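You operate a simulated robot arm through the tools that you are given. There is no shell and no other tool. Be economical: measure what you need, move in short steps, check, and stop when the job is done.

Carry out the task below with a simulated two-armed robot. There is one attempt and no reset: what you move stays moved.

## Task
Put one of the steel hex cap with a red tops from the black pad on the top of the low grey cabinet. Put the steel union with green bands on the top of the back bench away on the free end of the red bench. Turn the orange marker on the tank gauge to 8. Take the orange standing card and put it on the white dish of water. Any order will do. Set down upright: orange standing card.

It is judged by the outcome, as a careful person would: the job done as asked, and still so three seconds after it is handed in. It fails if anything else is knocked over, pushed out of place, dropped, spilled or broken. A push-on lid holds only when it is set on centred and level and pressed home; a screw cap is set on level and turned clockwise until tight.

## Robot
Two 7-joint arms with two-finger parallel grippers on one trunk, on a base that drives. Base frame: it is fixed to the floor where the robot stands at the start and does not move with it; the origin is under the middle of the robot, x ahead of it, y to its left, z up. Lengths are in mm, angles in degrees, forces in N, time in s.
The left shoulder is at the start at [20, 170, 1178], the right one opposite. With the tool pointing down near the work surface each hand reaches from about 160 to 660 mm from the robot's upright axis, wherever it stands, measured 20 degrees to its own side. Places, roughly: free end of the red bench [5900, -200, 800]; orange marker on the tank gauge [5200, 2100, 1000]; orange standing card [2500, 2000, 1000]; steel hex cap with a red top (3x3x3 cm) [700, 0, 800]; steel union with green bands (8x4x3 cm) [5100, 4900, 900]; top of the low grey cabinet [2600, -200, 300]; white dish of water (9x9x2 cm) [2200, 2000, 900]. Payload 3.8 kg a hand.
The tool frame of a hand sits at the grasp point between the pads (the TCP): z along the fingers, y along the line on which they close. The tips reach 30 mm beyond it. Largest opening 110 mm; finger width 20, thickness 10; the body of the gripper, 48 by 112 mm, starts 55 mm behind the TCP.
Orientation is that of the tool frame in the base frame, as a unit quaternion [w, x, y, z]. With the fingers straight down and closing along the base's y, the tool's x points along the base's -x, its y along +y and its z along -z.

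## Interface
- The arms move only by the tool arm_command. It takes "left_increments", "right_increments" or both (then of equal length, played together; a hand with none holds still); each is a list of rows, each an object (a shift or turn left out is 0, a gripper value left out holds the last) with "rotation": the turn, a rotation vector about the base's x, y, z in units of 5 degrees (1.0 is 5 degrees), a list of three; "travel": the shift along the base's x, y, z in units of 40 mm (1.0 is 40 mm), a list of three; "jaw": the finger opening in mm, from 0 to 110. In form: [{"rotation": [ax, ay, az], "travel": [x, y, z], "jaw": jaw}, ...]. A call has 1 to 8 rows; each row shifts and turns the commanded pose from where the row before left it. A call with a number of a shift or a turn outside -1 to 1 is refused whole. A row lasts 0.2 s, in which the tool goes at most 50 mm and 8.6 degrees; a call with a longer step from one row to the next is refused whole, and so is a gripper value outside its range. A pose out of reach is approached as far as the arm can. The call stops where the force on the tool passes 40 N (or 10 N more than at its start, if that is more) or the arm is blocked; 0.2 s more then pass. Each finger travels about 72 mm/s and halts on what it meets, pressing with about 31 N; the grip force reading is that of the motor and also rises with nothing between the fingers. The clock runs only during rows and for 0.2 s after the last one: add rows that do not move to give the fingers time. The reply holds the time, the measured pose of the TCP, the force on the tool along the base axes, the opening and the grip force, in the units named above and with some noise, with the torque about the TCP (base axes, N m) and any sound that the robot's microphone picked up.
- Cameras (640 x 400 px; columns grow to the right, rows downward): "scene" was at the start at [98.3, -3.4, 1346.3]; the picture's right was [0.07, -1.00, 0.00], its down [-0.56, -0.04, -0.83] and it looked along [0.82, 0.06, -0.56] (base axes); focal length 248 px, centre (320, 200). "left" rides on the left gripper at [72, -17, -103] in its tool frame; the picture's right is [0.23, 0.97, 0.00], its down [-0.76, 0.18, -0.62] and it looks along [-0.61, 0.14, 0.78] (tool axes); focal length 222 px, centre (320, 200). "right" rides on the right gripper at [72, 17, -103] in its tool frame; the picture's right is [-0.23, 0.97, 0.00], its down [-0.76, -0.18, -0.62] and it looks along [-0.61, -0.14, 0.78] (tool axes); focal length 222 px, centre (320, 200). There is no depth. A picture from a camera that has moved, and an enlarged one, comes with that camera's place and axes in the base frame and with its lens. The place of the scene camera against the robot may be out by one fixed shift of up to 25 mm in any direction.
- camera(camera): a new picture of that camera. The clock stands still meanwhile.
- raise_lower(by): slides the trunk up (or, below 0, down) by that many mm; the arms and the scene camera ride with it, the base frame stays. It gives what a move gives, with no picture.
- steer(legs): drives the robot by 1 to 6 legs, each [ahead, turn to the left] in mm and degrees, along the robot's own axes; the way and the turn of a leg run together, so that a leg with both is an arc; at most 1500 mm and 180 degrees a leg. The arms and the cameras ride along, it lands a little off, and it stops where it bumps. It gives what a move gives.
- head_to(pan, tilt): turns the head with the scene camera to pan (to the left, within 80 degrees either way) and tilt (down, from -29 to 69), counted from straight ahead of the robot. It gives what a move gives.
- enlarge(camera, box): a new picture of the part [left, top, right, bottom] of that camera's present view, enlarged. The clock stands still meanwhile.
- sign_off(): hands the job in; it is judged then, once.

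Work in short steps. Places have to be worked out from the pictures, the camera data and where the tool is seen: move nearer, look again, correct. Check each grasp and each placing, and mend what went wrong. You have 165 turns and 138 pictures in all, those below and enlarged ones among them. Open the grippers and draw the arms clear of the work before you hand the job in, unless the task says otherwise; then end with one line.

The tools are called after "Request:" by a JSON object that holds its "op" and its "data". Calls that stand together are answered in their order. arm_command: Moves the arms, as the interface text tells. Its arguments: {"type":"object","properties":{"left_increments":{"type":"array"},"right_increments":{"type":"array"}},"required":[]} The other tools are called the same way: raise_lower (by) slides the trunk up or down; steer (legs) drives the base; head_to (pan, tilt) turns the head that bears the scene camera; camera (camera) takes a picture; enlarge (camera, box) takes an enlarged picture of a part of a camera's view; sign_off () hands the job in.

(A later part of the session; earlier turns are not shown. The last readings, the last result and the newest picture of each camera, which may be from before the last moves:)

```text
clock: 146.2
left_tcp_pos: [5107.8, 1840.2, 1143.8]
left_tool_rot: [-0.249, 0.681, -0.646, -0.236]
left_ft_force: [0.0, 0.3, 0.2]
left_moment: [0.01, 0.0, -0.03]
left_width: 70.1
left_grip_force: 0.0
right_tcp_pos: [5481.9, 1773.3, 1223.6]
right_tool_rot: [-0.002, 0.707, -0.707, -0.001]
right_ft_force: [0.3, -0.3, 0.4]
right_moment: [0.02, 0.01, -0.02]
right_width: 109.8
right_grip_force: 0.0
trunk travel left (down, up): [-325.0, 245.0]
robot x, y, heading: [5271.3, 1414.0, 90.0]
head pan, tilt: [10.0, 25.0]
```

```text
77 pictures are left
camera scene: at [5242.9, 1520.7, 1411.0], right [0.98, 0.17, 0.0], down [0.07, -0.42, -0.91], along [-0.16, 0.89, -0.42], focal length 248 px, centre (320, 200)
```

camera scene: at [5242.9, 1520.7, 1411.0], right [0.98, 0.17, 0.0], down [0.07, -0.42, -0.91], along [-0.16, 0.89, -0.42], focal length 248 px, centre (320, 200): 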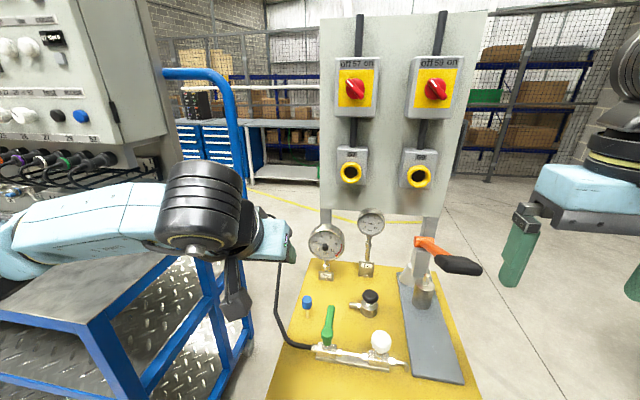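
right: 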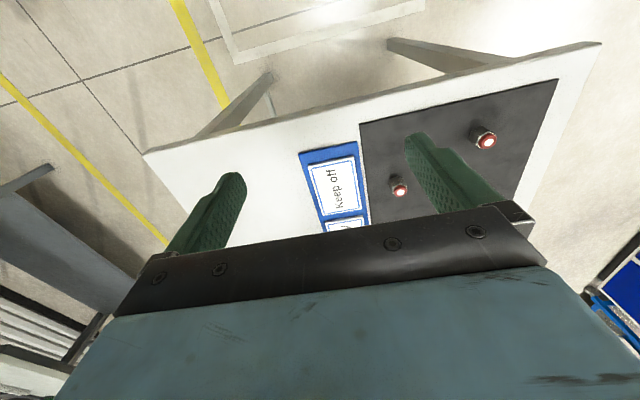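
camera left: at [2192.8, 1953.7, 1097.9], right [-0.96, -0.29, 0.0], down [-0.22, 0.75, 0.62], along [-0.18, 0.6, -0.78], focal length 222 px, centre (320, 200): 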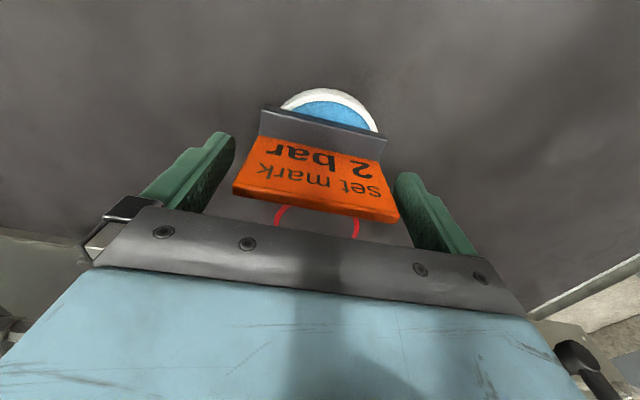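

Still clear. I finish tipping the hand to horizontal, and roll it 35° so the camera goes to the lower right.

Request:
{"op": "arm_command", "data": {"left_increments": [{"rotation": [1, 0, 0]}, {"rotation": [1, 0, 0]}, {"rotation": [1, 0, 0]}, {"rotation": [1, 0, 0]}, {"rotation": [1, 0, 0]}, {"rotation": [1, 0, 0]}, {"rotation": [1, 0, 0]}, {"rotation": [1, 0, 0]}]}}

Request:
{"op": "arm_command", "data": {"left_increments": [{"rotation": [1, 0, 0]}, {"rotation": [1, 0, 0]}, {"rotation": [0, -1, 0]}, {"rotation": [0, -1, 0]}, {"rotation": [0, -1, 0]}, {"rotation": [0, -1, 0]}, {"rotation": [0, -1, 0]}, {"rotation": [0, -1, 0]}]}}

Request:
{"op": "camera", "data": {"camera": "left"}}

Request:
{"op": "camera", "data": {"camera": "scene"}}

```text
clock: 148.0
left_tcp_pos: [5123.8, 1851.6, 1140.4]
left_tool_rot: [-0.467, 0.555, -0.527, -0.443]
left_ft_force: [-0.8, 0.3, -1.0]
left_moment: [0.02, 0.01, 0.0]
left_width: 70.1
left_grip_force: 0.0
left hand out of reach, approached as far as the arm can: row 5, 6, 7
right_tcp_pos: [5482.5, 1774.5, 1223.2]
right_tool_rot: [0.001, -0.707, 0.708, 0.001]
right_ft_force: [0.7, -0.3, -0.1]
right_moment: [0.0, 0.05, 0.0]
right_width: 110.1
right_grip_force: 0.1
trunk travel left (down, up): [-325.0, 245.0]
robot x, y, heading: [5266.9, 1420.1, 90.2]
head pan, tilt: [10.0, 25.0]
```

```text
clock: 149.8
left_tcp_pos: [5145.2, 1844.5, 1151.2]
left_tool_rot: [0.621, -0.621, 0.337, 0.337]
left_ft_force: [0.4, -0.3, 1.0]
left_moment: [-0.02, 0.0, 0.04]
left_width: 70.2
left_grip_force: 0.1
left hand out of reach, approached as far as the arm can: row 1, 2
right_tcp_pos: [5482.1, 1774.0, 1223.3]
right_tool_rot: [0.0, -0.707, 0.707, 0.0]
right_ft_force: [-0.1, -0.5, -0.1]
right_moment: [-0.02, 0.03, -0.01]
right_width: 110.1
right_grip_force: 0.0
trunk travel left (down, up): [-325.0, 245.0]
robot x, y, heading: [5268.1, 1420.1, 90.0]
head pan, tilt: [10.0, 25.0]
```

```text
76 pictures are left
camera left: at [5199.1, 1741.7, 1100.5], right [-0.69, 0.0, -0.72], down [-0.56, -0.62, 0.54], along [-0.45, 0.78, 0.43], focal length 222 px, centre (320, 200)
```

left: 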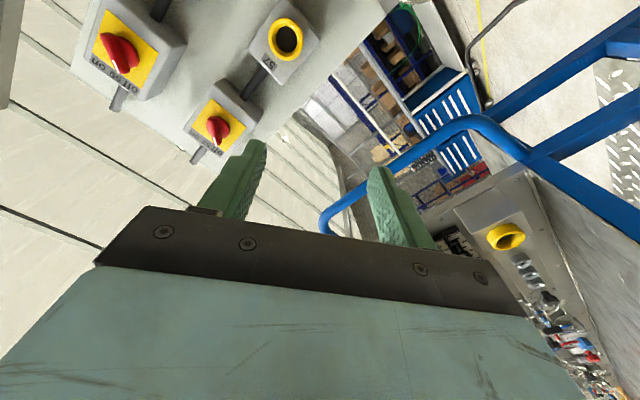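

```text
75 pictures are left
camera scene: at [5243.0, 1520.8, 1410.9], right [0.98, 0.17, 0.0], down [0.07, -0.42, -0.91], along [-0.16, 0.89, -0.42], focal length 248 px, centre (320, 200)
```

scene: 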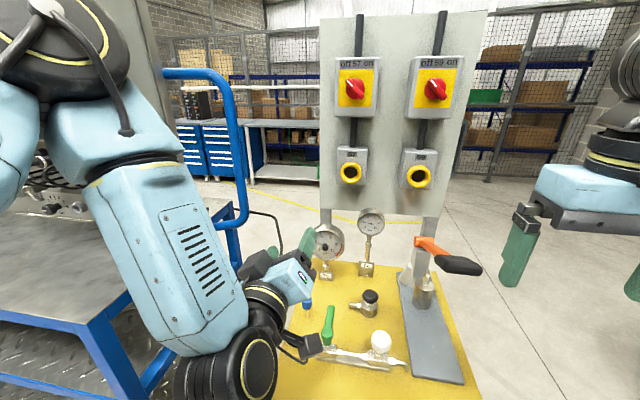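

The hand is horizontal now. I roll it 30° more for clearance of the valve levers below, lower the trunk 160 mm, and zoom on the gauge.

Request:
{"op": "arm_command", "data": {"left_increments": [{"rotation": [0, -1, 0]}, {"rotation": [0, -1, 0]}, {"rotation": [0, -1, 0]}, {"rotation": [0, -1, 0]}, {"rotation": [0, -1, 0]}, {"rotation": [0, -1, 0]}, {}]}}

Request:
{"op": "raise_lower", "data": {"by": -140}}

Request:
{"op": "camera", "data": {"camera": "left"}}

Request:
{"op": "enlarge", "data": {"camera": "scene", "box": [240, 150, 400, 250]}}

```text
clock: 151.4
left_tcp_pos: [5145.2, 1845.6, 1150.9]
left_tool_rot: [-0.687, 0.688, -0.163, -0.167]
left_ft_force: [0.0, -0.4, -0.5]
left_moment: [-0.02, 0.02, 0.02]
left_width: 70.0
left_grip_force: 0.0
right_tcp_pos: [5482.1, 1775.1, 1224.1]
right_tool_rot: [0.0, -0.707, 0.707, 0.001]
right_ft_force: [-0.3, 0.3, 0.4]
right_moment: [-0.01, 0.01, 0.01]
right_width: 109.7
right_grip_force: 0.1
trunk travel left (down, up): [-325.0, 245.0]
robot x, y, heading: [5270.5, 1417.6, 90.0]
head pan, tilt: [10.0, 25.0]
```

```text
clock: 153.1
left_tcp_pos: [5145.6, 1845.4, 1011.4]
left_tool_rot: [-0.687, 0.688, -0.164, -0.165]
left_ft_force: [-0.5, 0.5, 0.2]
left_moment: [0.0, -0.02, 0.0]
left_width: 70.1
left_grip_force: 0.1
right_tcp_pos: [5482.6, 1773.6, 1084.5]
right_tool_rot: [0.0, -0.707, 0.707, 0.0]
right_ft_force: [0.1, 0.9, 0.1]
right_moment: [-0.05, -0.01, -0.02]
right_width: 110.2
right_grip_force: 0.0
trunk travel left (down, up): [-185.0, 385.0]
robot x, y, heading: [5269.2, 1414.0, 90.1]
head pan, tilt: [10.0, 25.0]
```

```text
74 pictures are left
camera left: at [5217.6, 1742.3, 994.7], right [-0.24, 0.0, -0.97], down [-0.76, -0.63, 0.19], along [-0.61, 0.78, 0.15], focal length 222 px, centre (320, 200)
```

left: 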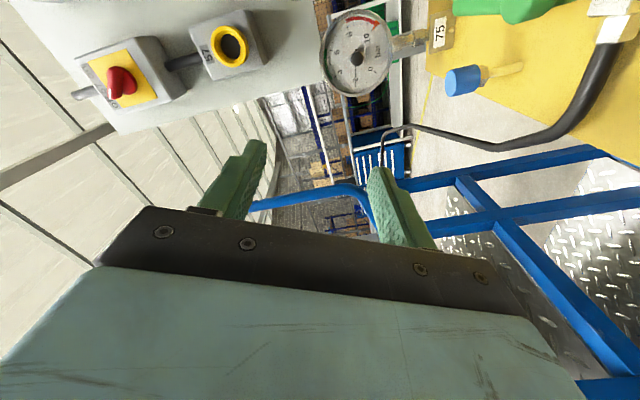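

```text
4.00 times, centred on (320, 200) of scene
camera zoom: at [5243.0, 1520.7, 1271.1], right [0.98, 0.17, 0.0], down [0.07, -0.42, -0.91], along [-0.16, 0.89, -0.42], focal length 991 px, centre (320, 200)
```

zoom: 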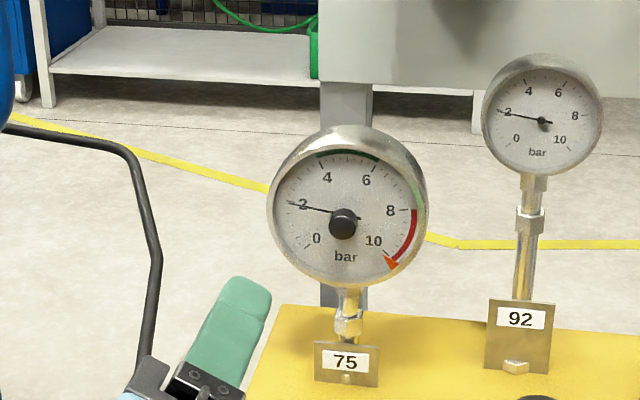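

The dial shows the marker just at 10. I bring the hand closer, to about (5168, 1945, 968), for a second fix from the hand camera.

Request:
{"op": "arm_command", "data": {"left_increments": [{"travel": [0.3, 0.8, -0.5], "jaw": 50}, {"travel": [0.25, 0.9, -0.5]}, {"travel": [0, 0.8, 0]}, {}]}}

Request:
{"op": "camera", "data": {"camera": "left"}}

Request:
{"op": "camera", "data": {"camera": "scene"}}

```text
clock: 154.1
left_tcp_pos: [5191.2, 1938.1, 982.8]
left_tool_rot: [-0.686, 0.689, -0.163, -0.167]
left_ft_force: [0.1, -0.7, 0.3]
left_moment: [0.0, -0.03, 0.01]
left_width: 50.1
left_grip_force: 0.0
left hand out of reach, approached as far as the arm can: row 1, 2, 3
right_tcp_pos: [5480.9, 1775.1, 1084.3]
right_tool_rot: [0.001, -0.707, 0.707, 0.0]
right_ft_force: [0.1, 0.6, 0.0]
right_moment: [-0.01, 0.02, 0.0]
right_width: 109.7
right_grip_force: 0.0
trunk travel left (down, up): [-185.0, 385.0]
robot x, y, heading: [5269.1, 1421.5, 90.0]
head pan, tilt: [10.0, 25.0]
```

```text
72 pictures are left
camera left: at [5263.0, 1835.5, 965.4], right [-0.24, 0.0, -0.97], down [-0.76, -0.63, 0.19], along [-0.61, 0.78, 0.15], focal length 222 px, centre (320, 200)
```

left: 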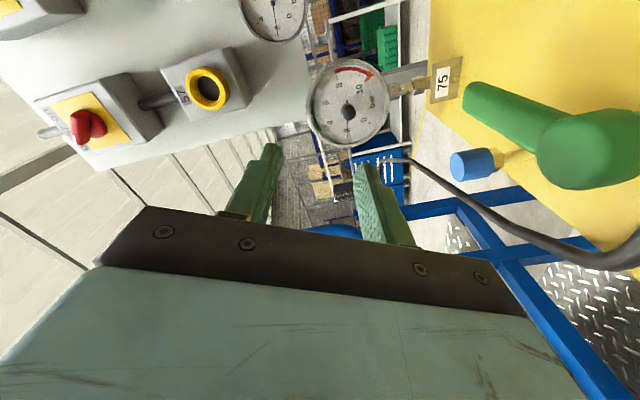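

```text
71 pictures are left
camera scene: at [5243.0, 1520.7, 1271.0], right [0.98, 0.17, 0.0], down [0.07, -0.42, -0.91], along [-0.16, 0.89, -0.42], focal length 248 px, centre (320, 200)
```

scene: 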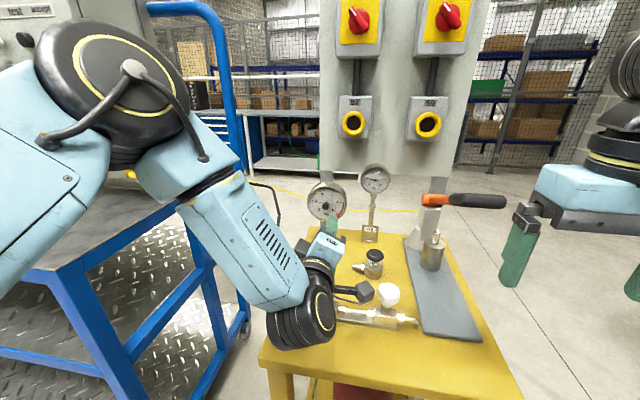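

The two hand views put the dial at about (5165, 2172, 947) — further than thought. I try moving the hand on, correcting left and down, to see if the arm frees up as it extends.

Request:
{"op": "arm_command", "data": {"left_increments": [{"travel": [-0.3, 0.8, -0.4]}, {"travel": [-0.3, 0.8, -0.4]}, {}]}}

```text
clock: 154.9
left_tcp_pos: [5206.3, 1993.3, 975.0]
left_tool_rot: [-0.684, 0.691, -0.161, -0.169]
left_ft_force: [0.0, 0.1, 0.2]
left_moment: [0.01, 0.01, -0.01]
left_width: 50.2
left_grip_force: 0.1
left hand out of reach, approached as far as the arm can: row 1, 2
right_tcp_pos: [5480.7, 1773.4, 1083.5]
right_tool_rot: [-0.001, 0.708, -0.707, 0.0]
right_ft_force: [0.1, 0.4, 0.5]
right_moment: [0.02, 0.0, -0.05]
right_width: 110.0
right_grip_force: 0.1
trunk travel left (down, up): [-185.0, 385.0]
robot x, y, heading: [5270.1, 1417.7, 90.0]
head pan, tilt: [10.0, 25.0]
```

The arm's limit keeps the hand too far right at this shoulder height. I raise the hand relative to the shoulder, then lower the trunk by the same amount, and test again.

Request:
{"op": "arm_command", "data": {"left_increments": [{"travel": [0, -0.3, 1]}, {"travel": [0, 0, 1]}, {"travel": [0, 0, 1]}, {"travel": [0, 0, 1]}, {"travel": [-0.5, 0, 0]}, {"travel": [-0.5, 0, 0]}, {"travel": [-0.5, 0, 0]}]}}

```text
clock: 156.5
left_tcp_pos: [5145.7, 1980.7, 1134.5]
left_tool_rot: [-0.687, 0.688, -0.163, -0.166]
left_ft_force: [0.2, -0.5, 1.0]
left_moment: [0.02, -0.03, 0.02]
left_width: 49.9
left_grip_force: 0.1
right_tcp_pos: [5482.3, 1774.4, 1082.3]
right_tool_rot: [0.0, -0.707, 0.707, 0.001]
right_ft_force: [0.3, 0.3, 0.1]
right_moment: [-0.01, 0.01, -0.01]
right_width: 110.0
right_grip_force: 0.0
trunk travel left (down, up): [-185.0, 385.0]
robot x, y, heading: [5271.2, 1418.7, 90.1]
head pan, tilt: [10.0, 25.0]
```

That posture is free. I back the hand off slightly, raise the right hand, lower the trunk 180 mm and drive 60 mm nearer; the blue cap (z 864) and green lever (top z 885) stay below the gripper.

Request:
{"op": "arm_command", "data": {"left_increments": [{"travel": [0.2, -0.9, 0]}, {"travel": [0.2, -0.9, 0]}, {"travel": [0, 0, 0]}], "right_increments": [{"travel": [0, -0.5, 1]}, {"travel": [0, -0.5, 1]}, {"travel": [0, -0.5, 1]}]}}

Request:
{"op": "raise_lower", "data": {"by": -175}}

Request:
{"op": "steer", "data": {"legs": [[60, 0]]}}

Request:
{"op": "camera", "data": {"camera": "left"}}

Request:
{"op": "camera", "data": {"camera": "scene"}}

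```text
clock: 157.3
left_tcp_pos: [5160.7, 1909.4, 1135.9]
left_tool_rot: [-0.687, 0.688, -0.164, -0.167]
left_ft_force: [0.0, -1.2, 0.9]
left_moment: [0.03, -0.01, 0.03]
left_width: 50.6
left_grip_force: 0.0
right_tcp_pos: [5482.1, 1711.4, 1203.3]
right_tool_rot: [0.001, -0.707, 0.707, 0.0]
right_ft_force: [-0.2, 0.4, 0.4]
right_moment: [-0.01, 0.0, -0.02]
right_width: 110.2
right_grip_force: 0.0
trunk travel left (down, up): [-185.0, 385.0]
robot x, y, heading: [5270.8, 1419.2, 90.3]
head pan, tilt: [10.0, 25.0]
```

```text
clock: 159.2
left_tcp_pos: [5161.4, 1910.0, 960.4]
left_tool_rot: [-0.687, 0.688, -0.164, -0.166]
left_ft_force: [0.2, -0.3, -0.2]
left_moment: [0.01, 0.0, 0.0]
left_width: 50.0
left_grip_force: 0.0
right_tcp_pos: [5481.7, 1711.1, 1028.2]
right_tool_rot: [-0.001, 0.707, -0.707, -0.001]
right_ft_force: [-0.4, 0.5, -0.1]
right_moment: [-0.03, 0.01, -0.01]
right_width: 109.9
right_grip_force: 0.0
trunk travel left (down, up): [-10.0, 560.0]
robot x, y, heading: [5270.2, 1418.6, 90.0]
head pan, tilt: [10.0, 25.0]
```

```text
clock: 160.2
left_tcp_pos: [5162.2, 1970.0, 960.3]
left_tool_rot: [-0.687, 0.688, -0.164, -0.165]
left_ft_force: [0.2, 0.8, 0.3]
left_moment: [0.0, -0.02, 0.0]
left_width: 50.0
left_grip_force: 0.0
right_tcp_pos: [5482.3, 1772.8, 1028.6]
right_tool_rot: [0.001, -0.707, 0.707, 0.001]
right_ft_force: [0.5, 0.2, -0.7]
right_moment: [-0.03, -0.02, -0.02]
right_width: 110.1
right_grip_force: 0.1
trunk travel left (down, up): [-10.0, 560.0]
robot x, y, heading: [5270.0, 1478.5, 89.9]
head pan, tilt: [10.0, 25.0]
```

```text
70 pictures are left
camera left: at [5234.4, 1867.1, 942.5], right [-0.24, 0.0, -0.97], down [-0.76, -0.62, 0.19], along [-0.61, 0.78, 0.15], focal length 222 px, centre (320, 200)
```

left: 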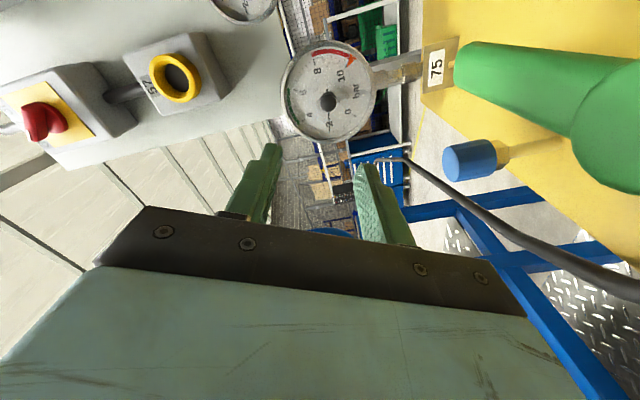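

```text
69 pictures are left
camera scene: at [5243.1, 1581.3, 1095.9], right [0.98, 0.17, 0.0], down [0.07, -0.42, -0.91], along [-0.16, 0.89, -0.42], focal length 248 px, centre (320, 200)
```

scene: 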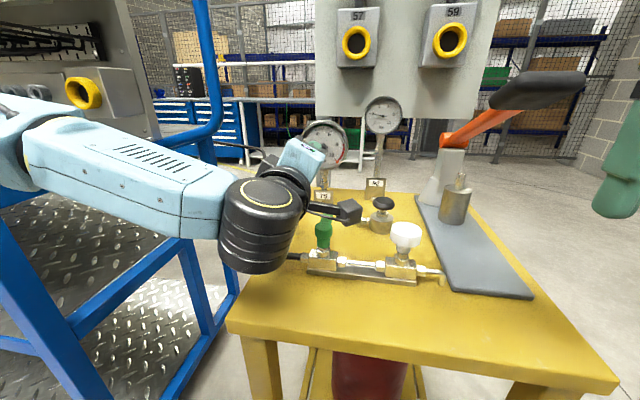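

Now the arm is comfortable. Dial centre about (5164, 2178, 947), knob front around y 2135. I advance to y 2070 and look again.

Request:
{"op": "arm_command", "data": {"left_increments": [{"travel": [0, 0.9, -0.1]}, {"travel": [0, 0.9, -0.1]}, {"travel": [0, 0.7, -0.08]}, {}]}}

Request:
{"op": "camera", "data": {"camera": "left"}}

Request:
{"op": "enlarge", "data": {"camera": "scene", "box": [240, 100, 400, 200]}}

```text
clock: 161.2
left_tcp_pos: [5162.5, 2071.3, 947.4]
left_tool_rot: [-0.687, 0.688, -0.164, -0.165]
left_ft_force: [-0.9, -0.3, -0.1]
left_moment: [0.0, 0.0, 0.0]
left_width: 50.1
left_grip_force: 0.0
right_tcp_pos: [5482.5, 1770.2, 1027.3]
right_tool_rot: [-0.001, 0.707, -0.707, 0.0]
right_ft_force: [-0.2, 0.6, 0.3]
right_moment: [-0.03, 0.0, 0.0]
right_width: 110.0
right_grip_force: 0.0
trunk travel left (down, up): [-10.0, 560.0]
robot x, y, heading: [5271.0, 1480.3, 89.8]
head pan, tilt: [10.0, 25.0]
```

```text
68 pictures are left
camera left: at [5234.5, 1967.1, 929.4], right [-0.24, 0.0, -0.97], down [-0.76, -0.62, 0.19], along [-0.61, 0.78, 0.15], focal length 222 px, centre (320, 200)
```

left: 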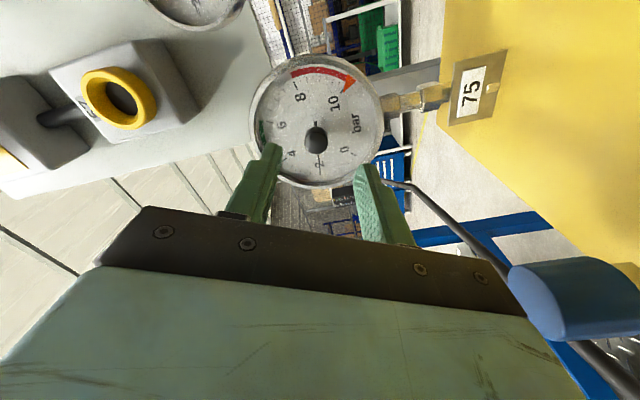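

```text
4.00 times, centred on (320, 150) of scene
camera zoom: at [5243.1, 1580.9, 1095.9], right [0.98, 0.17, 0.0], down [0.07, -0.42, -0.91], along [-0.16, 0.89, -0.42], focal length 991 px, centre (320, 400)
```

zoom: 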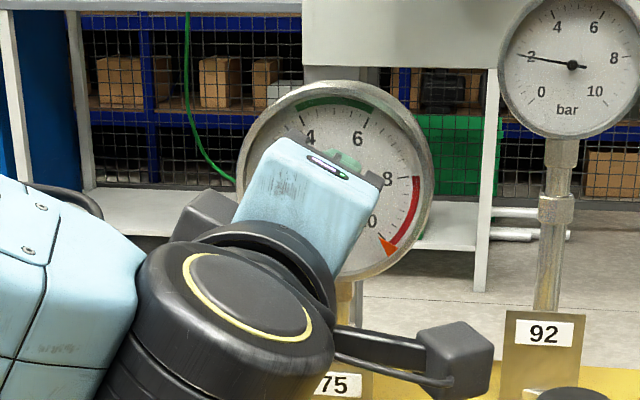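

The dial centre is near (5164, 2171, 949) with the knob standing out about 20 mm. I go on to y 2112 (tips 2142) and check centring.

Request:
{"op": "arm_command", "data": {"left_increments": [{"travel": [0, 0.5, 0.04]}, {"travel": [0, 0.5, 0]}, {}]}}

Request:
{"op": "camera", "data": {"camera": "left"}}

```text
clock: 162.0
left_tcp_pos: [5162.2, 2110.4, 949.1]
left_tool_rot: [-0.687, 0.688, -0.164, -0.166]
left_ft_force: [0.0, -0.4, 0.1]
left_moment: [-0.02, 0.02, 0.04]
left_width: 50.1
left_grip_force: 0.0
right_tcp_pos: [5482.6, 1771.9, 1028.6]
right_tool_rot: [-0.001, 0.707, -0.707, -0.001]
right_ft_force: [0.1, 0.0, 1.2]
right_moment: [0.02, 0.02, 0.02]
right_width: 109.8
right_grip_force: 0.0
trunk travel left (down, up): [-10.0, 560.0]
robot x, y, heading: [5270.6, 1478.2, 90.1]
head pan, tilt: [10.0, 25.0]
```

```text
66 pictures are left
camera left: at [5234.5, 2006.8, 931.5], right [-0.24, 0.0, -0.97], down [-0.76, -0.62, 0.19], along [-0.61, 0.78, 0.15], focal length 222 px, centre (320, 200)
```

left: 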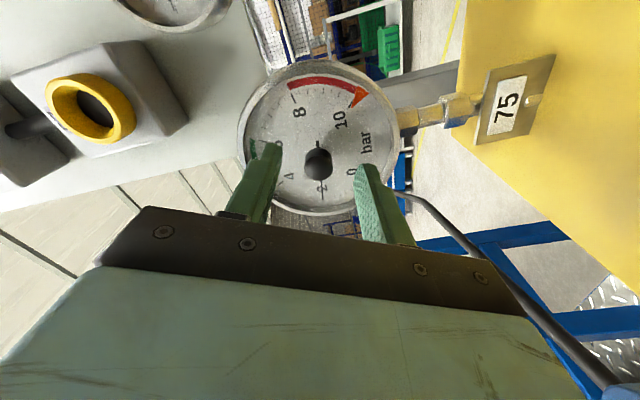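

The knob is centred between the fingers, its end at y about 2145. I advance 27 mm with a 3 mm centring shift, and close gently.

Request:
{"op": "arm_command", "data": {"left_increments": [{"travel": [-0.07, 0.35, 0.05]}, {"travel": [0, 0.33, 0]}, {}, {"jaw": 35}, {"jaw": 22}, {"jaw": 12}, {"jaw": 12}, {}]}}

Request:
{"op": "camera", "data": {"camera": "left"}}

```text
clock: 162.6
left_tcp_pos: [5159.0, 2127.0, 951.4]
left_tool_rot: [-0.687, 0.689, -0.164, -0.165]
left_ft_force: [-6.4, -31.9, 3.2]
left_moment: [0.68, -0.07, 0.25]
left_width: 50.0
left_grip_force: 0.1
right_tcp_pos: [5480.7, 1767.6, 1028.4]
right_tool_rot: [-0.001, 0.708, -0.706, -0.002]
right_ft_force: [-0.3, 0.3, -0.8]
right_moment: [0.06, 0.02, 0.03]
right_width: 110.2
right_grip_force: 0.1
trunk travel left (down, up): [-10.0, 560.0]
robot x, y, heading: [5269.6, 1478.2, 90.1]
head pan, tilt: [10.0, 25.0]
stopped in row 2 (left hand): the force on the tool passed its limit at 56 N (the readings are from after the stop); the commanded pose is now the measured one
```

```text
65 pictures are left
camera left: at [5231.5, 2022.5, 934.5], right [-0.24, 0.0, -0.97], down [-0.76, -0.62, 0.19], along [-0.61, 0.78, 0.15], focal length 222 px, centre (320, 200)
```

left: 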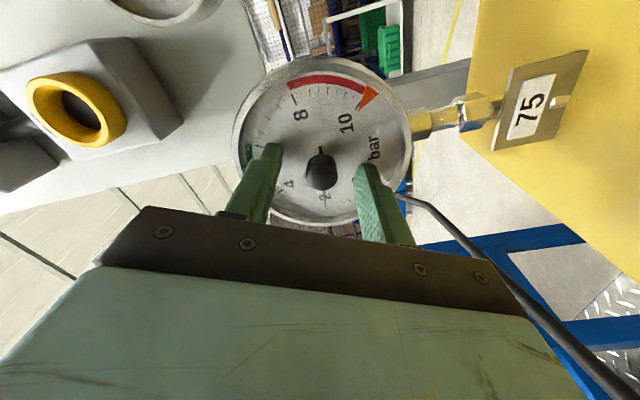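

The tips touched the dial face at y about 2157. I back off 4 mm and close on the knob.

Request:
{"op": "arm_command", "data": {"left_increments": [{"travel": [0, -0.1, 0]}, {}, {"jaw": 35}, {"jaw": 25}, {"jaw": 12}, {"jaw": 12}, {}, {}]}}

Request:
{"op": "camera", "data": {"camera": "left"}}

Request:
{"op": "enlarge", "data": {"camera": "left", "box": [230, 50, 420, 230]}}

```text
clock: 164.4
left_tcp_pos: [5162.5, 2125.1, 951.0]
left_tool_rot: [-0.687, 0.688, -0.167, -0.164]
left_ft_force: [8.1, 1.3, 12.8]
left_moment: [-0.14, 0.03, -1.02]
left_width: 18.6
left_grip_force: 45.2
right_tcp_pos: [5483.4, 1771.5, 1028.7]
right_tool_rot: [0.0, 0.708, -0.706, -0.001]
right_ft_force: [0.6, -0.7, -0.7]
right_moment: [0.01, 0.0, 0.02]
right_width: 110.3
right_grip_force: 0.0
trunk travel left (down, up): [-10.0, 560.0]
robot x, y, heading: [5270.3, 1482.0, 90.2]
head pan, tilt: [10.0, 25.0]
```

```text
64 pictures are left
camera left: at [5234.0, 2022.1, 932.9], right [-0.24, 0.0, -0.97], down [-0.76, -0.62, 0.19], along [-0.6, 0.78, 0.15], focal length 222 px, centre (320, 200)
```

left: 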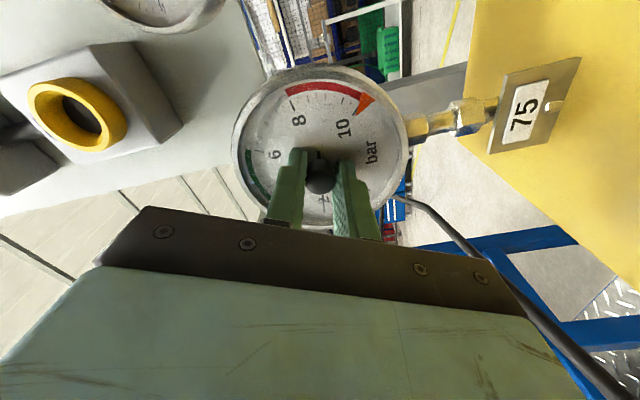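

```text
2.22 times, centred on (325, 140) of left
camera zoom: at [5234.0, 2022.1, 932.9], right [-0.24, 0.0, -0.97], down [-0.76, -0.62, 0.19], along [-0.6, 0.78, 0.15], focal length 494 px, centre (309, 333)
```

zoom: 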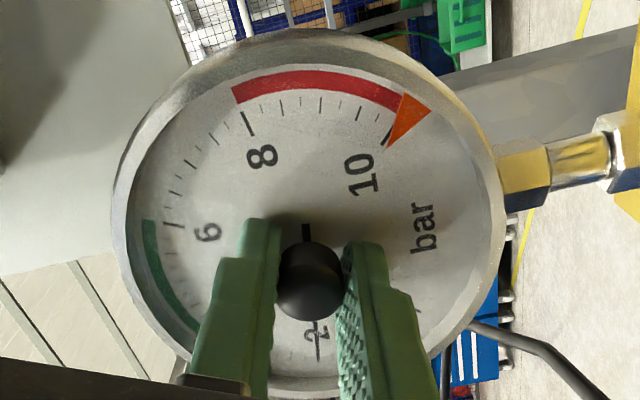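

Gripped on the knob at 18.6 mm; the marker's tip points at 10. I turn 20° anticlockwise (seen from the front) and see whether the marker follows.

Request:
{"op": "arm_command", "data": {"left_increments": [{"travel": [0.012, 0, 0.025], "rotation": [0, -1, 0]}, {"rotation": [0, -1, 0]}, {"rotation": [0, -1, 0]}, {"rotation": [0, -1, 0]}, {}]}}

Request:
{"op": "enlarge", "data": {"camera": "left", "box": [230, 50, 420, 230]}}

```text
clock: 165.6
left_tcp_pos: [5163.2, 2125.4, 950.4]
left_tool_rot: [-0.703, 0.708, -0.044, -0.042]
left_ft_force: [9.0, -5.8, 6.7]
left_moment: [0.39, -0.09, -0.03]
left_width: 18.7
left_grip_force: 45.3
right_tcp_pos: [5482.6, 1770.8, 1027.5]
right_tool_rot: [0.0, 0.708, -0.707, -0.001]
right_ft_force: [0.1, -0.4, -0.1]
right_moment: [-0.03, -0.02, 0.02]
right_width: 110.0
right_grip_force: 0.1
trunk travel left (down, up): [-10.0, 560.0]
robot x, y, heading: [5269.2, 1478.8, 90.2]
head pan, tilt: [10.0, 25.0]
```

```text
2.22 times, centred on (325, 140) of left
camera zoom: at [5235.7, 2022.2, 959.1], right [0.11, -0.01, -0.99], down [-0.78, -0.62, -0.08], along [-0.62, 0.78, -0.07], focal length 494 px, centre (309, 333)
```

zoom: 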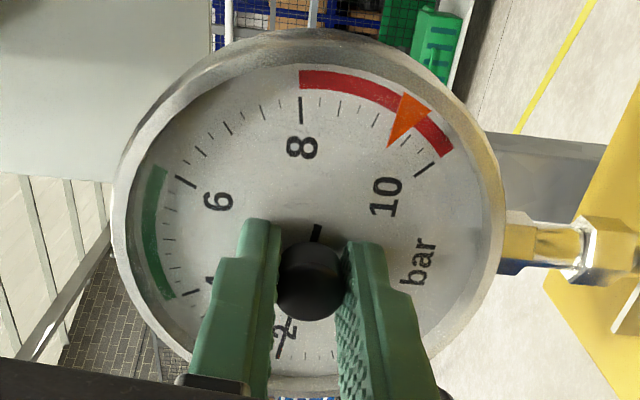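

The marker follows the hand, now near 9.25. I turn 30° more and check.

Request:
{"op": "arm_command", "data": {"left_increments": [{"rotation": [0, -1, 0]}, {"rotation": [0, -1, 0]}, {"rotation": [0, -1, 0]}, {"rotation": [0, -1, 0]}, {"rotation": [0, -1, 0]}, {"rotation": [0, -1, 0]}, {}]}}

Request:
{"op": "enlarge", "data": {"camera": "left", "box": [230, 50, 420, 230]}}

Request:
{"op": "enlarge", "data": {"camera": "scene", "box": [240, 100, 400, 200]}}

```text
clock: 167.2
left_tcp_pos: [5162.1, 2125.6, 949.6]
left_tool_rot: [-0.691, 0.695, 0.139, 0.143]
left_ft_force: [13.1, -6.1, 4.7]
left_moment: [0.37, -0.09, 0.19]
left_width: 18.8
left_grip_force: 44.8
right_tcp_pos: [5482.9, 1770.8, 1028.8]
right_tool_rot: [0.0, 0.708, -0.706, -0.001]
right_ft_force: [-0.5, -1.0, -0.4]
right_moment: [-0.01, 0.01, -0.03]
right_width: 110.0
right_grip_force: 0.1
trunk travel left (down, up): [-10.0, 560.0]
robot x, y, heading: [5273.3, 1479.4, 89.9]
head pan, tilt: [10.0, 25.0]
```

```text
2.22 times, centred on (325, 140) of left
camera zoom: at [5221.3, 2022.1, 994.7], right [0.59, -0.01, -0.81], down [-0.64, -0.62, -0.46], along [-0.5, 0.78, -0.37], focal length 494 px, centre (309, 333)
```

zoom: 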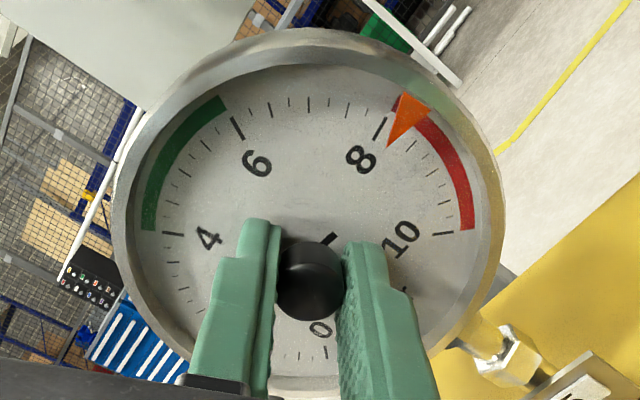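

```text
4.00 times, centred on (320, 150) of scene
camera zoom: at [5244.2, 1579.4, 1096.1], right [0.98, 0.17, 0.0], down [0.07, -0.42, -0.91], along [-0.16, 0.89, -0.42], focal length 991 px, centre (320, 400)
```

zoom: 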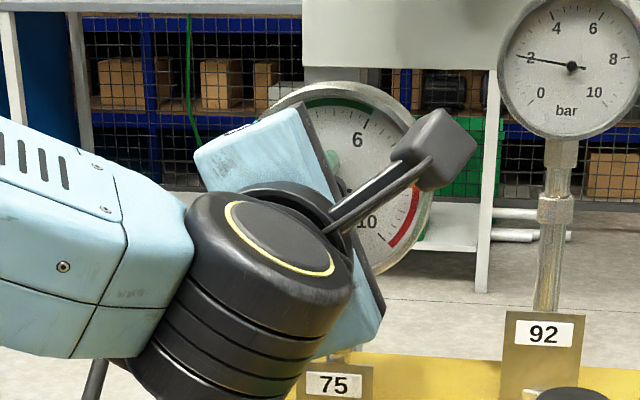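

The marker is near 8.2. I turn a further 6° and check.

Request:
{"op": "arm_command", "data": {"left_increments": [{"rotation": [0, -0.6, 0]}, {"rotation": [0, -0.6, 0]}, {}, {}]}}

Request:
{"op": "enlarge", "data": {"camera": "left", "box": [280, 60, 420, 160]}}

```text
clock: 168.2
left_tcp_pos: [5162.7, 2125.6, 949.0]
left_tool_rot: [-0.683, 0.686, 0.175, 0.179]
left_ft_force: [12.2, -2.4, 3.5]
left_moment: [0.65, -0.03, -0.54]
left_width: 18.6
left_grip_force: 44.9
right_tcp_pos: [5482.3, 1770.9, 1028.2]
right_tool_rot: [0.0, 0.708, -0.706, -0.001]
right_ft_force: [0.1, 0.4, -1.1]
right_moment: [0.04, 0.0, -0.02]
right_width: 109.9
right_grip_force: 0.1
trunk travel left (down, up): [-10.0, 560.0]
robot x, y, heading: [5267.6, 1477.0, 90.1]
head pan, tilt: [10.0, 25.0]
```

```text
4.00 times, centred on (350, 110) of left
camera zoom: at [5216.4, 2022.1, 1000.5], right [0.67, -0.01, -0.74], down [-0.58, -0.62, -0.52], along [-0.46, 0.78, -0.42], focal length 888 px, centre (200, 560)
```

zoom: 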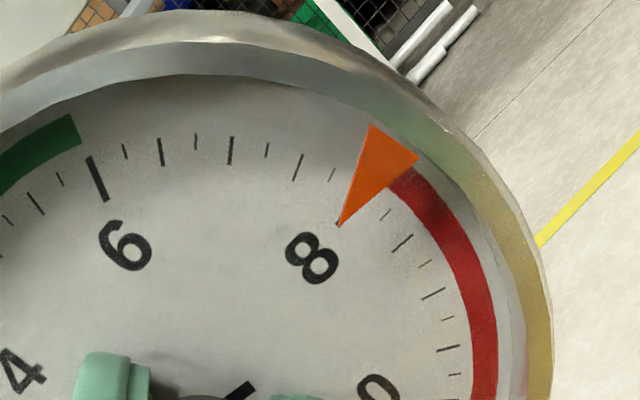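

The marker's centre line now lies midway between the 7.75 and 8.25 ticks, covering the 8 tick. I release and draw straight back.

Request:
{"op": "arm_command", "data": {"left_increments": [{"jaw": 30}, {"jaw": 45}, {"jaw": 50}, {}, {"travel": [0, -0.6, 0]}, {"travel": [0, -0.8, 0]}]}}

Request:
{"op": "enlarge", "data": {"camera": "left", "box": [250, 40, 410, 140]}}

```text
clock: 169.6
left_tcp_pos: [5159.9, 2069.4, 949.9]
left_tool_rot: [-0.683, 0.686, 0.176, 0.179]
left_ft_force: [-0.7, 0.0, 0.5]
left_moment: [0.0, 0.0, -0.01]
left_width: 50.2
left_grip_force: 0.1
right_tcp_pos: [5482.2, 1770.7, 1028.7]
right_tool_rot: [-0.001, 0.708, -0.706, -0.001]
right_ft_force: [-0.2, -1.0, 0.0]
right_moment: [-0.03, -0.02, -0.01]
right_width: 109.9
right_grip_force: 0.1
trunk travel left (down, up): [-10.0, 560.0]
robot x, y, heading: [5269.1, 1482.6, 90.1]
head pan, tilt: [10.0, 25.0]
```

```text
4.00 times, centred on (330, 90) of left
camera zoom: at [5214.3, 1966.9, 1001.3], right [0.67, -0.01, -0.74], down [-0.58, -0.62, -0.52], along [-0.46, 0.78, -0.42], focal length 888 px, centre (280, 640)
```

zoom: 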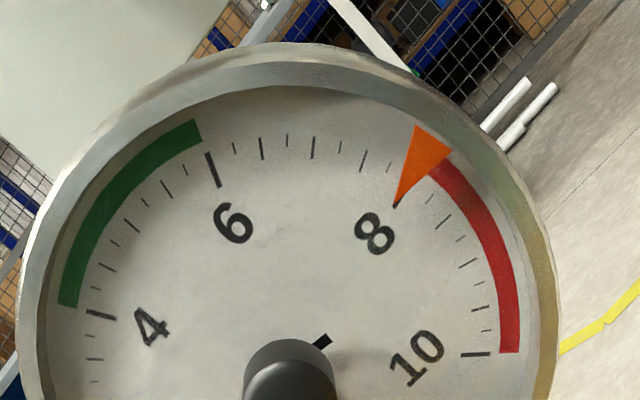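

The marker reads 8. I pull the hand back further, drive back clear of the table, then restore the hand to pointing down.

Request:
{"op": "arm_command", "data": {"left_increments": [{"travel": [0, -1, 0]}, {"travel": [0, -1, 0]}, {"travel": [0, -0.5, 0]}]}}

Request:
{"op": "steer", "data": {"legs": [[-450, 0]]}}

Request:
{"op": "raise_lower", "data": {"by": 260}}

Request:
{"op": "arm_command", "data": {"left_increments": [{"rotation": [0, 1, 0]}, {"rotation": [0, 1, 0]}, {"rotation": [0, 1, 0]}, {"rotation": [0, 1, 0]}, {"rotation": [0, 1, 0]}, {"rotation": [0, 1, 0]}, {"rotation": [0, 1, 0]}, {"rotation": [0, 1, 0]}]}}

Request:
{"op": "arm_command", "data": {"left_increments": [{"rotation": [0, 1, 0]}, {"rotation": [0, 1, 0]}, {"rotation": [0, 1, 0]}, {"rotation": [0, 1, 0]}, {"rotation": [0, 1, 0]}, {"rotation": [0, 1, 0]}, {"rotation": [0, 1, 0]}, {"rotation": [0, 1, 0]}]}}

Request:
{"op": "arm_command", "data": {"left_increments": [{"rotation": [0, 1, 0]}, {"rotation": [0, 1, 0]}, {"rotation": [0, 1, 0]}, {"rotation": [0, 1, 0]}, {"rotation": [0, 1, 0]}, {"rotation": [0, 1, 0]}, {"rotation": [-1, 0, 0]}, {"rotation": [-1, 0, 0]}]}}

Request:
{"op": "arm_command", "data": {"left_increments": [{"rotation": [-1, 0, 0]}, {"rotation": [-1, 0, 0]}, {"rotation": [-1, 0, 0]}, {"rotation": [-1, 0, 0]}, {"rotation": [-1, 0, 0]}, {"rotation": [-1, 0, 0]}, {"rotation": [-1, 0, 0]}, {"rotation": [-1, 0, 0]}]}}

Request:
{"op": "arm_command", "data": {"left_increments": [{"rotation": [-1, 0, 0]}, {"rotation": [-1, 0, 0]}, {"rotation": [-1, 0, 0]}, {"rotation": [-1, 0, 0]}, {"rotation": [-1, 0, 0]}, {"rotation": [-1, 0, 0]}, {"rotation": [-1, 0, 0]}, {"rotation": [-1, 0, 0]}]}}

```text
clock: 170.4
left_tcp_pos: [5161.6, 1972.6, 948.4]
left_tool_rot: [-0.683, 0.687, 0.175, 0.179]
left_ft_force: [-0.3, -0.7, 0.3]
left_moment: [-0.02, -0.02, -0.03]
left_width: 50.0
left_grip_force: 0.1
right_tcp_pos: [5481.8, 1772.1, 1027.4]
right_tool_rot: [0.0, 0.708, -0.706, -0.001]
right_ft_force: [-0.3, -0.4, -0.9]
right_moment: [-0.02, -0.02, 0.0]
right_width: 109.7
right_grip_force: 0.0
trunk travel left (down, up): [-10.0, 560.0]
robot x, y, heading: [5272.3, 1478.5, 90.4]
head pan, tilt: [10.0, 25.0]
```

```text
clock: 173.1
left_tcp_pos: [5162.9, 1523.1, 948.6]
left_tool_rot: [-0.682, 0.687, 0.175, 0.18]
left_ft_force: [-0.5, 0.4, -0.1]
left_moment: [0.0, -0.05, 0.0]
left_width: 49.8
left_grip_force: 0.1
right_tcp_pos: [5482.3, 1322.7, 1029.0]
right_tool_rot: [0.001, -0.707, 0.708, 0.0]
right_ft_force: [0.1, 0.3, 0.0]
right_moment: [-0.01, -0.04, 0.0]
right_width: 110.0
right_grip_force: 0.2
trunk travel left (down, up): [-10.0, 560.0]
robot x, y, heading: [5267.9, 1029.4, 89.8]
head pan, tilt: [10.0, 25.0]
```

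```text
clock: 175.8
left_tcp_pos: [5162.2, 1524.8, 1208.7]
left_tool_rot: [-0.682, 0.687, 0.174, 0.179]
left_ft_force: [0.2, 0.1, 0.4]
left_moment: [0.01, -0.01, -0.01]
left_width: 50.0
left_grip_force: 0.0
right_tcp_pos: [5482.1, 1322.1, 1286.8]
right_tool_rot: [0.001, -0.706, 0.708, 0.0]
right_ft_force: [0.3, -0.3, 0.4]
right_moment: [0.0, -0.02, 0.0]
right_width: 110.3
right_grip_force: 0.0
trunk travel left (down, up): [-270.0, 300.0]
robot x, y, heading: [5271.5, 1026.7, 90.0]
head pan, tilt: [10.0, 25.0]
```

```text
clock: 177.6
left_tcp_pos: [5163.6, 1524.1, 1209.3]
left_tool_rot: [-0.701, 0.706, -0.071, -0.066]
left_ft_force: [-0.3, -0.3, 0.0]
left_moment: [-0.04, 0.01, -0.04]
left_width: 50.1
left_grip_force: 0.1
right_tcp_pos: [5483.0, 1321.6, 1287.7]
right_tool_rot: [0.001, -0.706, 0.708, 0.0]
right_ft_force: [0.4, 0.7, 0.5]
right_moment: [0.01, 0.02, -0.01]
right_width: 109.9
right_grip_force: 0.1
trunk travel left (down, up): [-270.0, 300.0]
robot x, y, heading: [5268.2, 1030.2, 89.8]
head pan, tilt: [10.0, 25.0]
```

```text
clock: 179.4
left_tcp_pos: [5162.9, 1524.2, 1209.0]
left_tool_rot: [-0.634, 0.642, -0.306, -0.304]
left_ft_force: [0.8, -1.0, 0.2]
left_moment: [0.03, 0.0, -0.01]
left_width: 50.1
left_grip_force: 0.1
right_tcp_pos: [5482.9, 1321.7, 1287.9]
right_tool_rot: [0.0, -0.706, 0.708, 0.001]
right_ft_force: [-0.1, 0.4, -0.7]
right_moment: [0.04, 0.0, 0.01]
right_width: 110.0
right_grip_force: 0.0
trunk travel left (down, up): [-270.0, 300.0]
robot x, y, heading: [5267.2, 1029.5, 89.9]
head pan, tilt: [10.0, 25.0]
```

```text
clock: 181.2
left_tcp_pos: [5163.3, 1524.2, 1210.0]
left_tool_rot: [-0.484, 0.586, -0.497, -0.418]
left_ft_force: [0.1, -0.1, 1.2]
left_moment: [0.04, 0.0, -0.02]
left_width: 49.9
left_grip_force: 0.1
right_tcp_pos: [5482.5, 1321.4, 1288.7]
right_tool_rot: [0.0, -0.706, 0.708, 0.001]
right_ft_force: [0.0, 0.2, 0.1]
right_moment: [0.0, 0.01, 0.01]
right_width: 110.0
right_grip_force: 0.1
trunk travel left (down, up): [-270.0, 300.0]
robot x, y, heading: [5270.0, 1030.5, 89.8]
head pan, tilt: [10.0, 25.0]
```

```text
clock: 183.0
left_tcp_pos: [5163.0, 1525.0, 1207.8]
left_tool_rot: [-0.254, 0.716, -0.611, -0.222]
left_ft_force: [1.2, 0.6, -0.3]
left_moment: [-0.01, 0.01, -0.01]
left_width: 50.1
left_grip_force: 0.1
right_tcp_pos: [5483.2, 1322.5, 1288.1]
right_tool_rot: [0.0, -0.707, 0.707, 0.0]
right_ft_force: [-0.1, -0.8, -0.8]
right_moment: [-0.01, 0.03, 0.01]
right_width: 110.0
right_grip_force: 0.1
trunk travel left (down, up): [-270.0, 300.0]
robot x, y, heading: [5270.7, 1030.2, 90.1]
head pan, tilt: [10.0, 25.0]
```

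```text
clock: 184.8
left_tcp_pos: [5162.9, 1524.8, 1208.6]
left_tool_rot: [0.006, 0.761, -0.649, 0.001]
left_ft_force: [0.2, -0.2, -0.3]
left_moment: [-0.02, 0.02, 0.03]
left_width: 50.3
left_grip_force: 0.0
right_tcp_pos: [5482.5, 1322.5, 1287.7]
right_tool_rot: [0.0, -0.706, 0.708, -0.001]
right_ft_force: [-0.5, -0.1, -0.7]
right_moment: [0.02, -0.02, 0.0]
right_width: 110.1
right_grip_force: 0.0
trunk travel left (down, up): [-270.0, 300.0]
robot x, y, heading: [5269.1, 1029.9, 90.1]
head pan, tilt: [10.0, 25.0]
```

The hand is down again. Next the union at (5100, 4900): I straighten the yaw, move to the right of the yellow table and look for a way to the back bench.

Request:
{"op": "arm_command", "data": {"left_increments": [{"rotation": [0, 0, -0.9], "travel": [0, -0.9, 0]}, {"rotation": [0, 0, -0.9], "travel": [0, -0.9, 0]}, {"jaw": 70}]}}

Request:
{"op": "steer", "data": {"legs": [[0, -90], [580, 0], [0, 90]]}}

Request:
{"op": "head_to", "data": {"pan": 10, "tilt": 15}}

Request:
{"op": "camera", "data": {"camera": "scene"}}

```text
clock: 185.6
left_tcp_pos: [5164.5, 1453.4, 1207.9]
left_tool_rot: [0.006, 0.707, -0.707, 0.0]
left_ft_force: [0.2, 0.9, 0.4]
left_moment: [-0.01, 0.0, -0.03]
left_width: 70.0
left_grip_force: 0.1
right_tcp_pos: [5482.4, 1323.4, 1287.8]
right_tool_rot: [0.0, -0.707, 0.708, 0.001]
right_ft_force: [-0.4, 0.1, -0.2]
right_moment: [-0.01, 0.0, -0.01]
right_width: 110.3
right_grip_force: 0.1
trunk travel left (down, up): [-270.0, 300.0]
robot x, y, heading: [5269.1, 1029.1, 89.7]
head pan, tilt: [10.0, 25.0]
```

```text
clock: 196.5
left_tcp_pos: [5755.8, 1451.6, 1207.5]
left_tool_rot: [-0.005, -0.697, 0.717, 0.001]
left_ft_force: [-0.1, 0.6, 0.1]
left_moment: [-0.01, 0.02, -0.02]
left_width: 69.9
left_grip_force: 0.1
right_tcp_pos: [6069.6, 1312.9, 1287.5]
right_tool_rot: [0.0, -0.695, 0.719, 0.001]
right_ft_force: [-0.1, -0.4, -0.9]
right_moment: [-0.01, -0.01, -0.02]
right_width: 110.2
right_grip_force: 0.0
trunk travel left (down, up): [-270.0, 300.0]
robot x, y, heading: [5846.1, 1027.8, 88.3]
head pan, tilt: [10.0, 25.0]
```

```text
clock: 197.2
left_tcp_pos: [5755.5, 1452.7, 1208.3]
left_tool_rot: [-0.005, -0.697, 0.717, 0.001]
left_ft_force: [0.5, -0.4, -0.1]
left_moment: [0.0, -0.04, 0.01]
left_width: 69.7
left_grip_force: 0.1
right_tcp_pos: [6071.7, 1313.1, 1286.9]
right_tool_rot: [0.0, -0.696, 0.718, 0.001]
right_ft_force: [-0.6, -0.7, 0.5]
right_moment: [-0.01, 0.02, -0.01]
right_width: 110.1
right_grip_force: 0.1
trunk travel left (down, up): [-270.0, 300.0]
robot x, y, heading: [5850.5, 1025.0, 88.1]
head pan, tilt: [10.0, 15.0]
```

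```text
57 pictures are left
camera scene: at [5825.5, 1130.8, 1372.1], right [0.99, 0.14, 0.0], down [0.04, -0.26, -0.97], along [-0.14, 0.96, -0.26], focal length 248 px, centre (320, 200)
```

scene: 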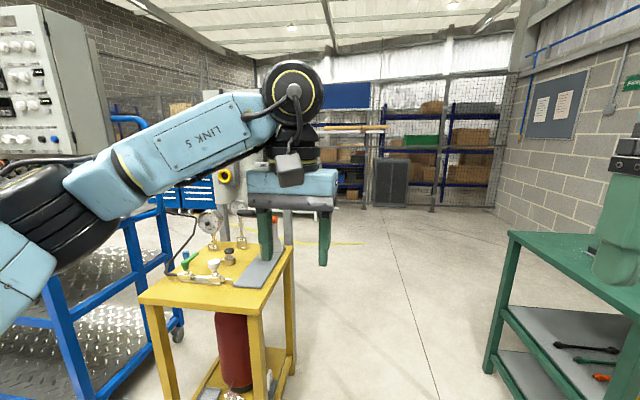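

The way past the yellow table at x about 6050 is clear. I drive through to about y 3400 and look left for the back bench.

Request:
{"op": "steer", "data": {"legs": [[0, -8], [1400, 0], [0, 10], [1000, 0], [0, 40]]}}

Request:
{"op": "head_to", "data": {"pan": 10, "tilt": 20}}

Request:
{"op": "camera", "data": {"camera": "scene"}}

```text
clock: 212.1
left_tcp_pos: [5711.2, 3660.7, 1208.9]
left_tool_rot: [0.006, 0.908, -0.419, 0.001]
left_ft_force: [0.0, 0.3, -0.7]
left_moment: [-0.02, 0.0, 0.0]
left_width: 70.3
left_grip_force: 0.0
right_tcp_pos: [6037.2, 3767.8, 1288.3]
right_tool_rot: [0.0, 0.907, -0.422, 0.0]
right_ft_force: [-0.1, -0.2, -0.4]
right_moment: [0.01, -0.03, -0.01]
right_width: 110.2
right_grip_force: 0.1
trunk travel left (down, up): [-270.0, 300.0]
robot x, y, heading: [6068.2, 3409.5, 130.4]
head pan, tilt: [10.0, 15.0]
```

```text
clock: 212.8
left_tcp_pos: [5711.2, 3661.5, 1207.9]
left_tool_rot: [0.005, 0.907, -0.42, 0.002]
left_ft_force: [-0.2, -0.2, 0.3]
left_moment: [0.02, -0.06, 0.01]
left_width: 70.1
left_grip_force: 0.0
right_tcp_pos: [6038.5, 3769.2, 1288.5]
right_tool_rot: [0.0, 0.907, -0.421, -0.001]
right_ft_force: [-0.2, -1.7, -0.1]
right_moment: [0.01, -0.01, 0.01]
right_width: 110.0
right_grip_force: 0.1
trunk travel left (down, up): [-270.0, 300.0]
robot x, y, heading: [6064.1, 3410.6, 130.2]
head pan, tilt: [10.0, 20.0]
```

```text
56 pictures are left
camera scene: at [5969.1, 3473.8, 1364.1], right [0.64, 0.77, 0.0], down [0.26, -0.22, -0.94], along [-0.72, 0.6, -0.34], focal length 248 px, centre (320, 200)
```

scene: 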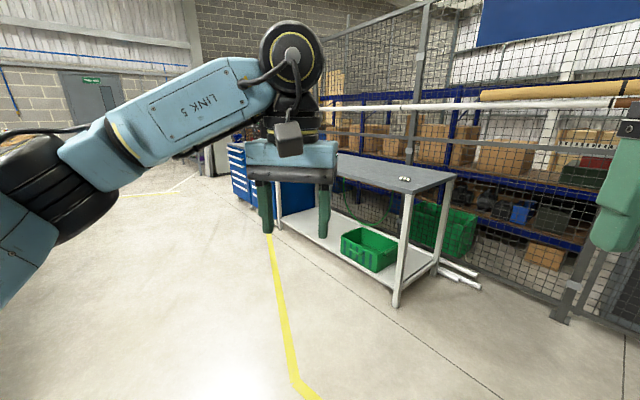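

The union lies near the right end of the grey back bench, at about (5060, 5000). I zoom in on it.

Request:
{"op": "enlarge", "data": {"camera": "scene", "box": [365, 150, 465, 212]}}

```text
6.40 times, centred on (415, 181) of scene
camera zoom: at [5969.1, 3473.8, 1364.1], right [0.64, 0.77, 0.0], down [0.26, -0.22, -0.94], along [-0.72, 0.6, -0.34], focal length 1585 px, centre (-288, 322)
```

zoom: 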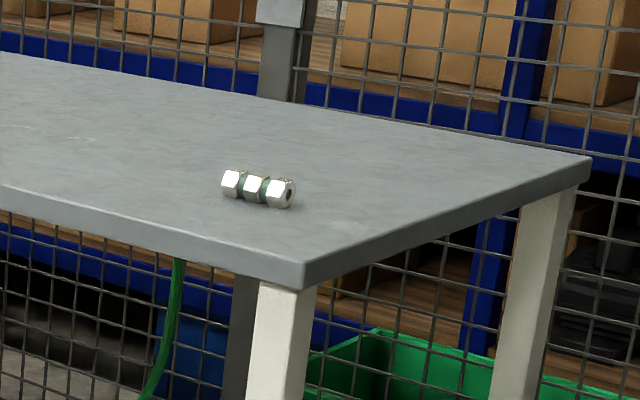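

The union's axis runs nearly along x (about 11° yaw), 150 mm in from the bench's right end. I drive round to the right end, facing it (-x).

Request:
{"op": "steer", "data": {"legs": [[0, -24], [1400, 0], [220, 0], [0, 74]]}}

Request:
{"op": "head_to", "data": {"pan": 0, "tilt": 40}}

Request:
{"op": "camera", "data": {"camera": "scene"}}

```text
clock: 225.5
left_tcp_pos: [5178.2, 4856.0, 1207.1]
left_tool_rot: [0.005, 1.0, 0.002, 0.004]
left_ft_force: [-0.2, -0.2, -0.1]
left_moment: [0.03, 0.0, -0.01]
left_width: 70.1
left_grip_force: 0.0
right_tcp_pos: [5306.9, 5175.5, 1289.0]
right_tool_rot: [0.0, 1.0, 0.0, 0.0]
right_ft_force: [0.1, 0.0, 1.0]
right_moment: [-0.02, 0.0, 0.0]
right_width: 110.0
right_grip_force: 0.1
trunk travel left (down, up): [-270.0, 300.0]
robot x, y, heading: [5600.9, 4965.7, -180.0]
head pan, tilt: [10.0, 20.0]
```

```text
clock: 226.3
left_tcp_pos: [5177.6, 4857.0, 1208.5]
left_tool_rot: [0.005, 1.0, 0.001, 0.004]
left_ft_force: [-0.3, 0.0, -0.5]
left_moment: [0.01, 0.05, 0.0]
left_width: 69.9
left_grip_force: 0.0
right_tcp_pos: [5306.6, 5176.1, 1288.6]
right_tool_rot: [0.0, 1.0, 0.001, -0.001]
right_ft_force: [-0.3, 0.7, -0.9]
right_moment: [0.0, 0.02, 0.01]
right_width: 110.1
right_grip_force: 0.0
trunk travel left (down, up): [-270.0, 300.0]
robot x, y, heading: [5600.4, 4963.8, -180.1]
head pan, tilt: [0.0, 40.0]
```

```text
54 pictures are left
camera scene: at [5482.9, 4953.7, 1332.7], right [0.0, 1.0, 0.0], down [0.64, 0.0, -0.77], along [-0.77, 0.0, -0.64], focal length 248 px, centre (320, 200)
```

scene: 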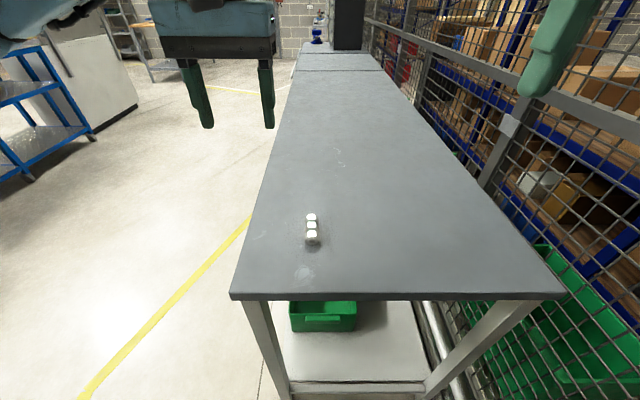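

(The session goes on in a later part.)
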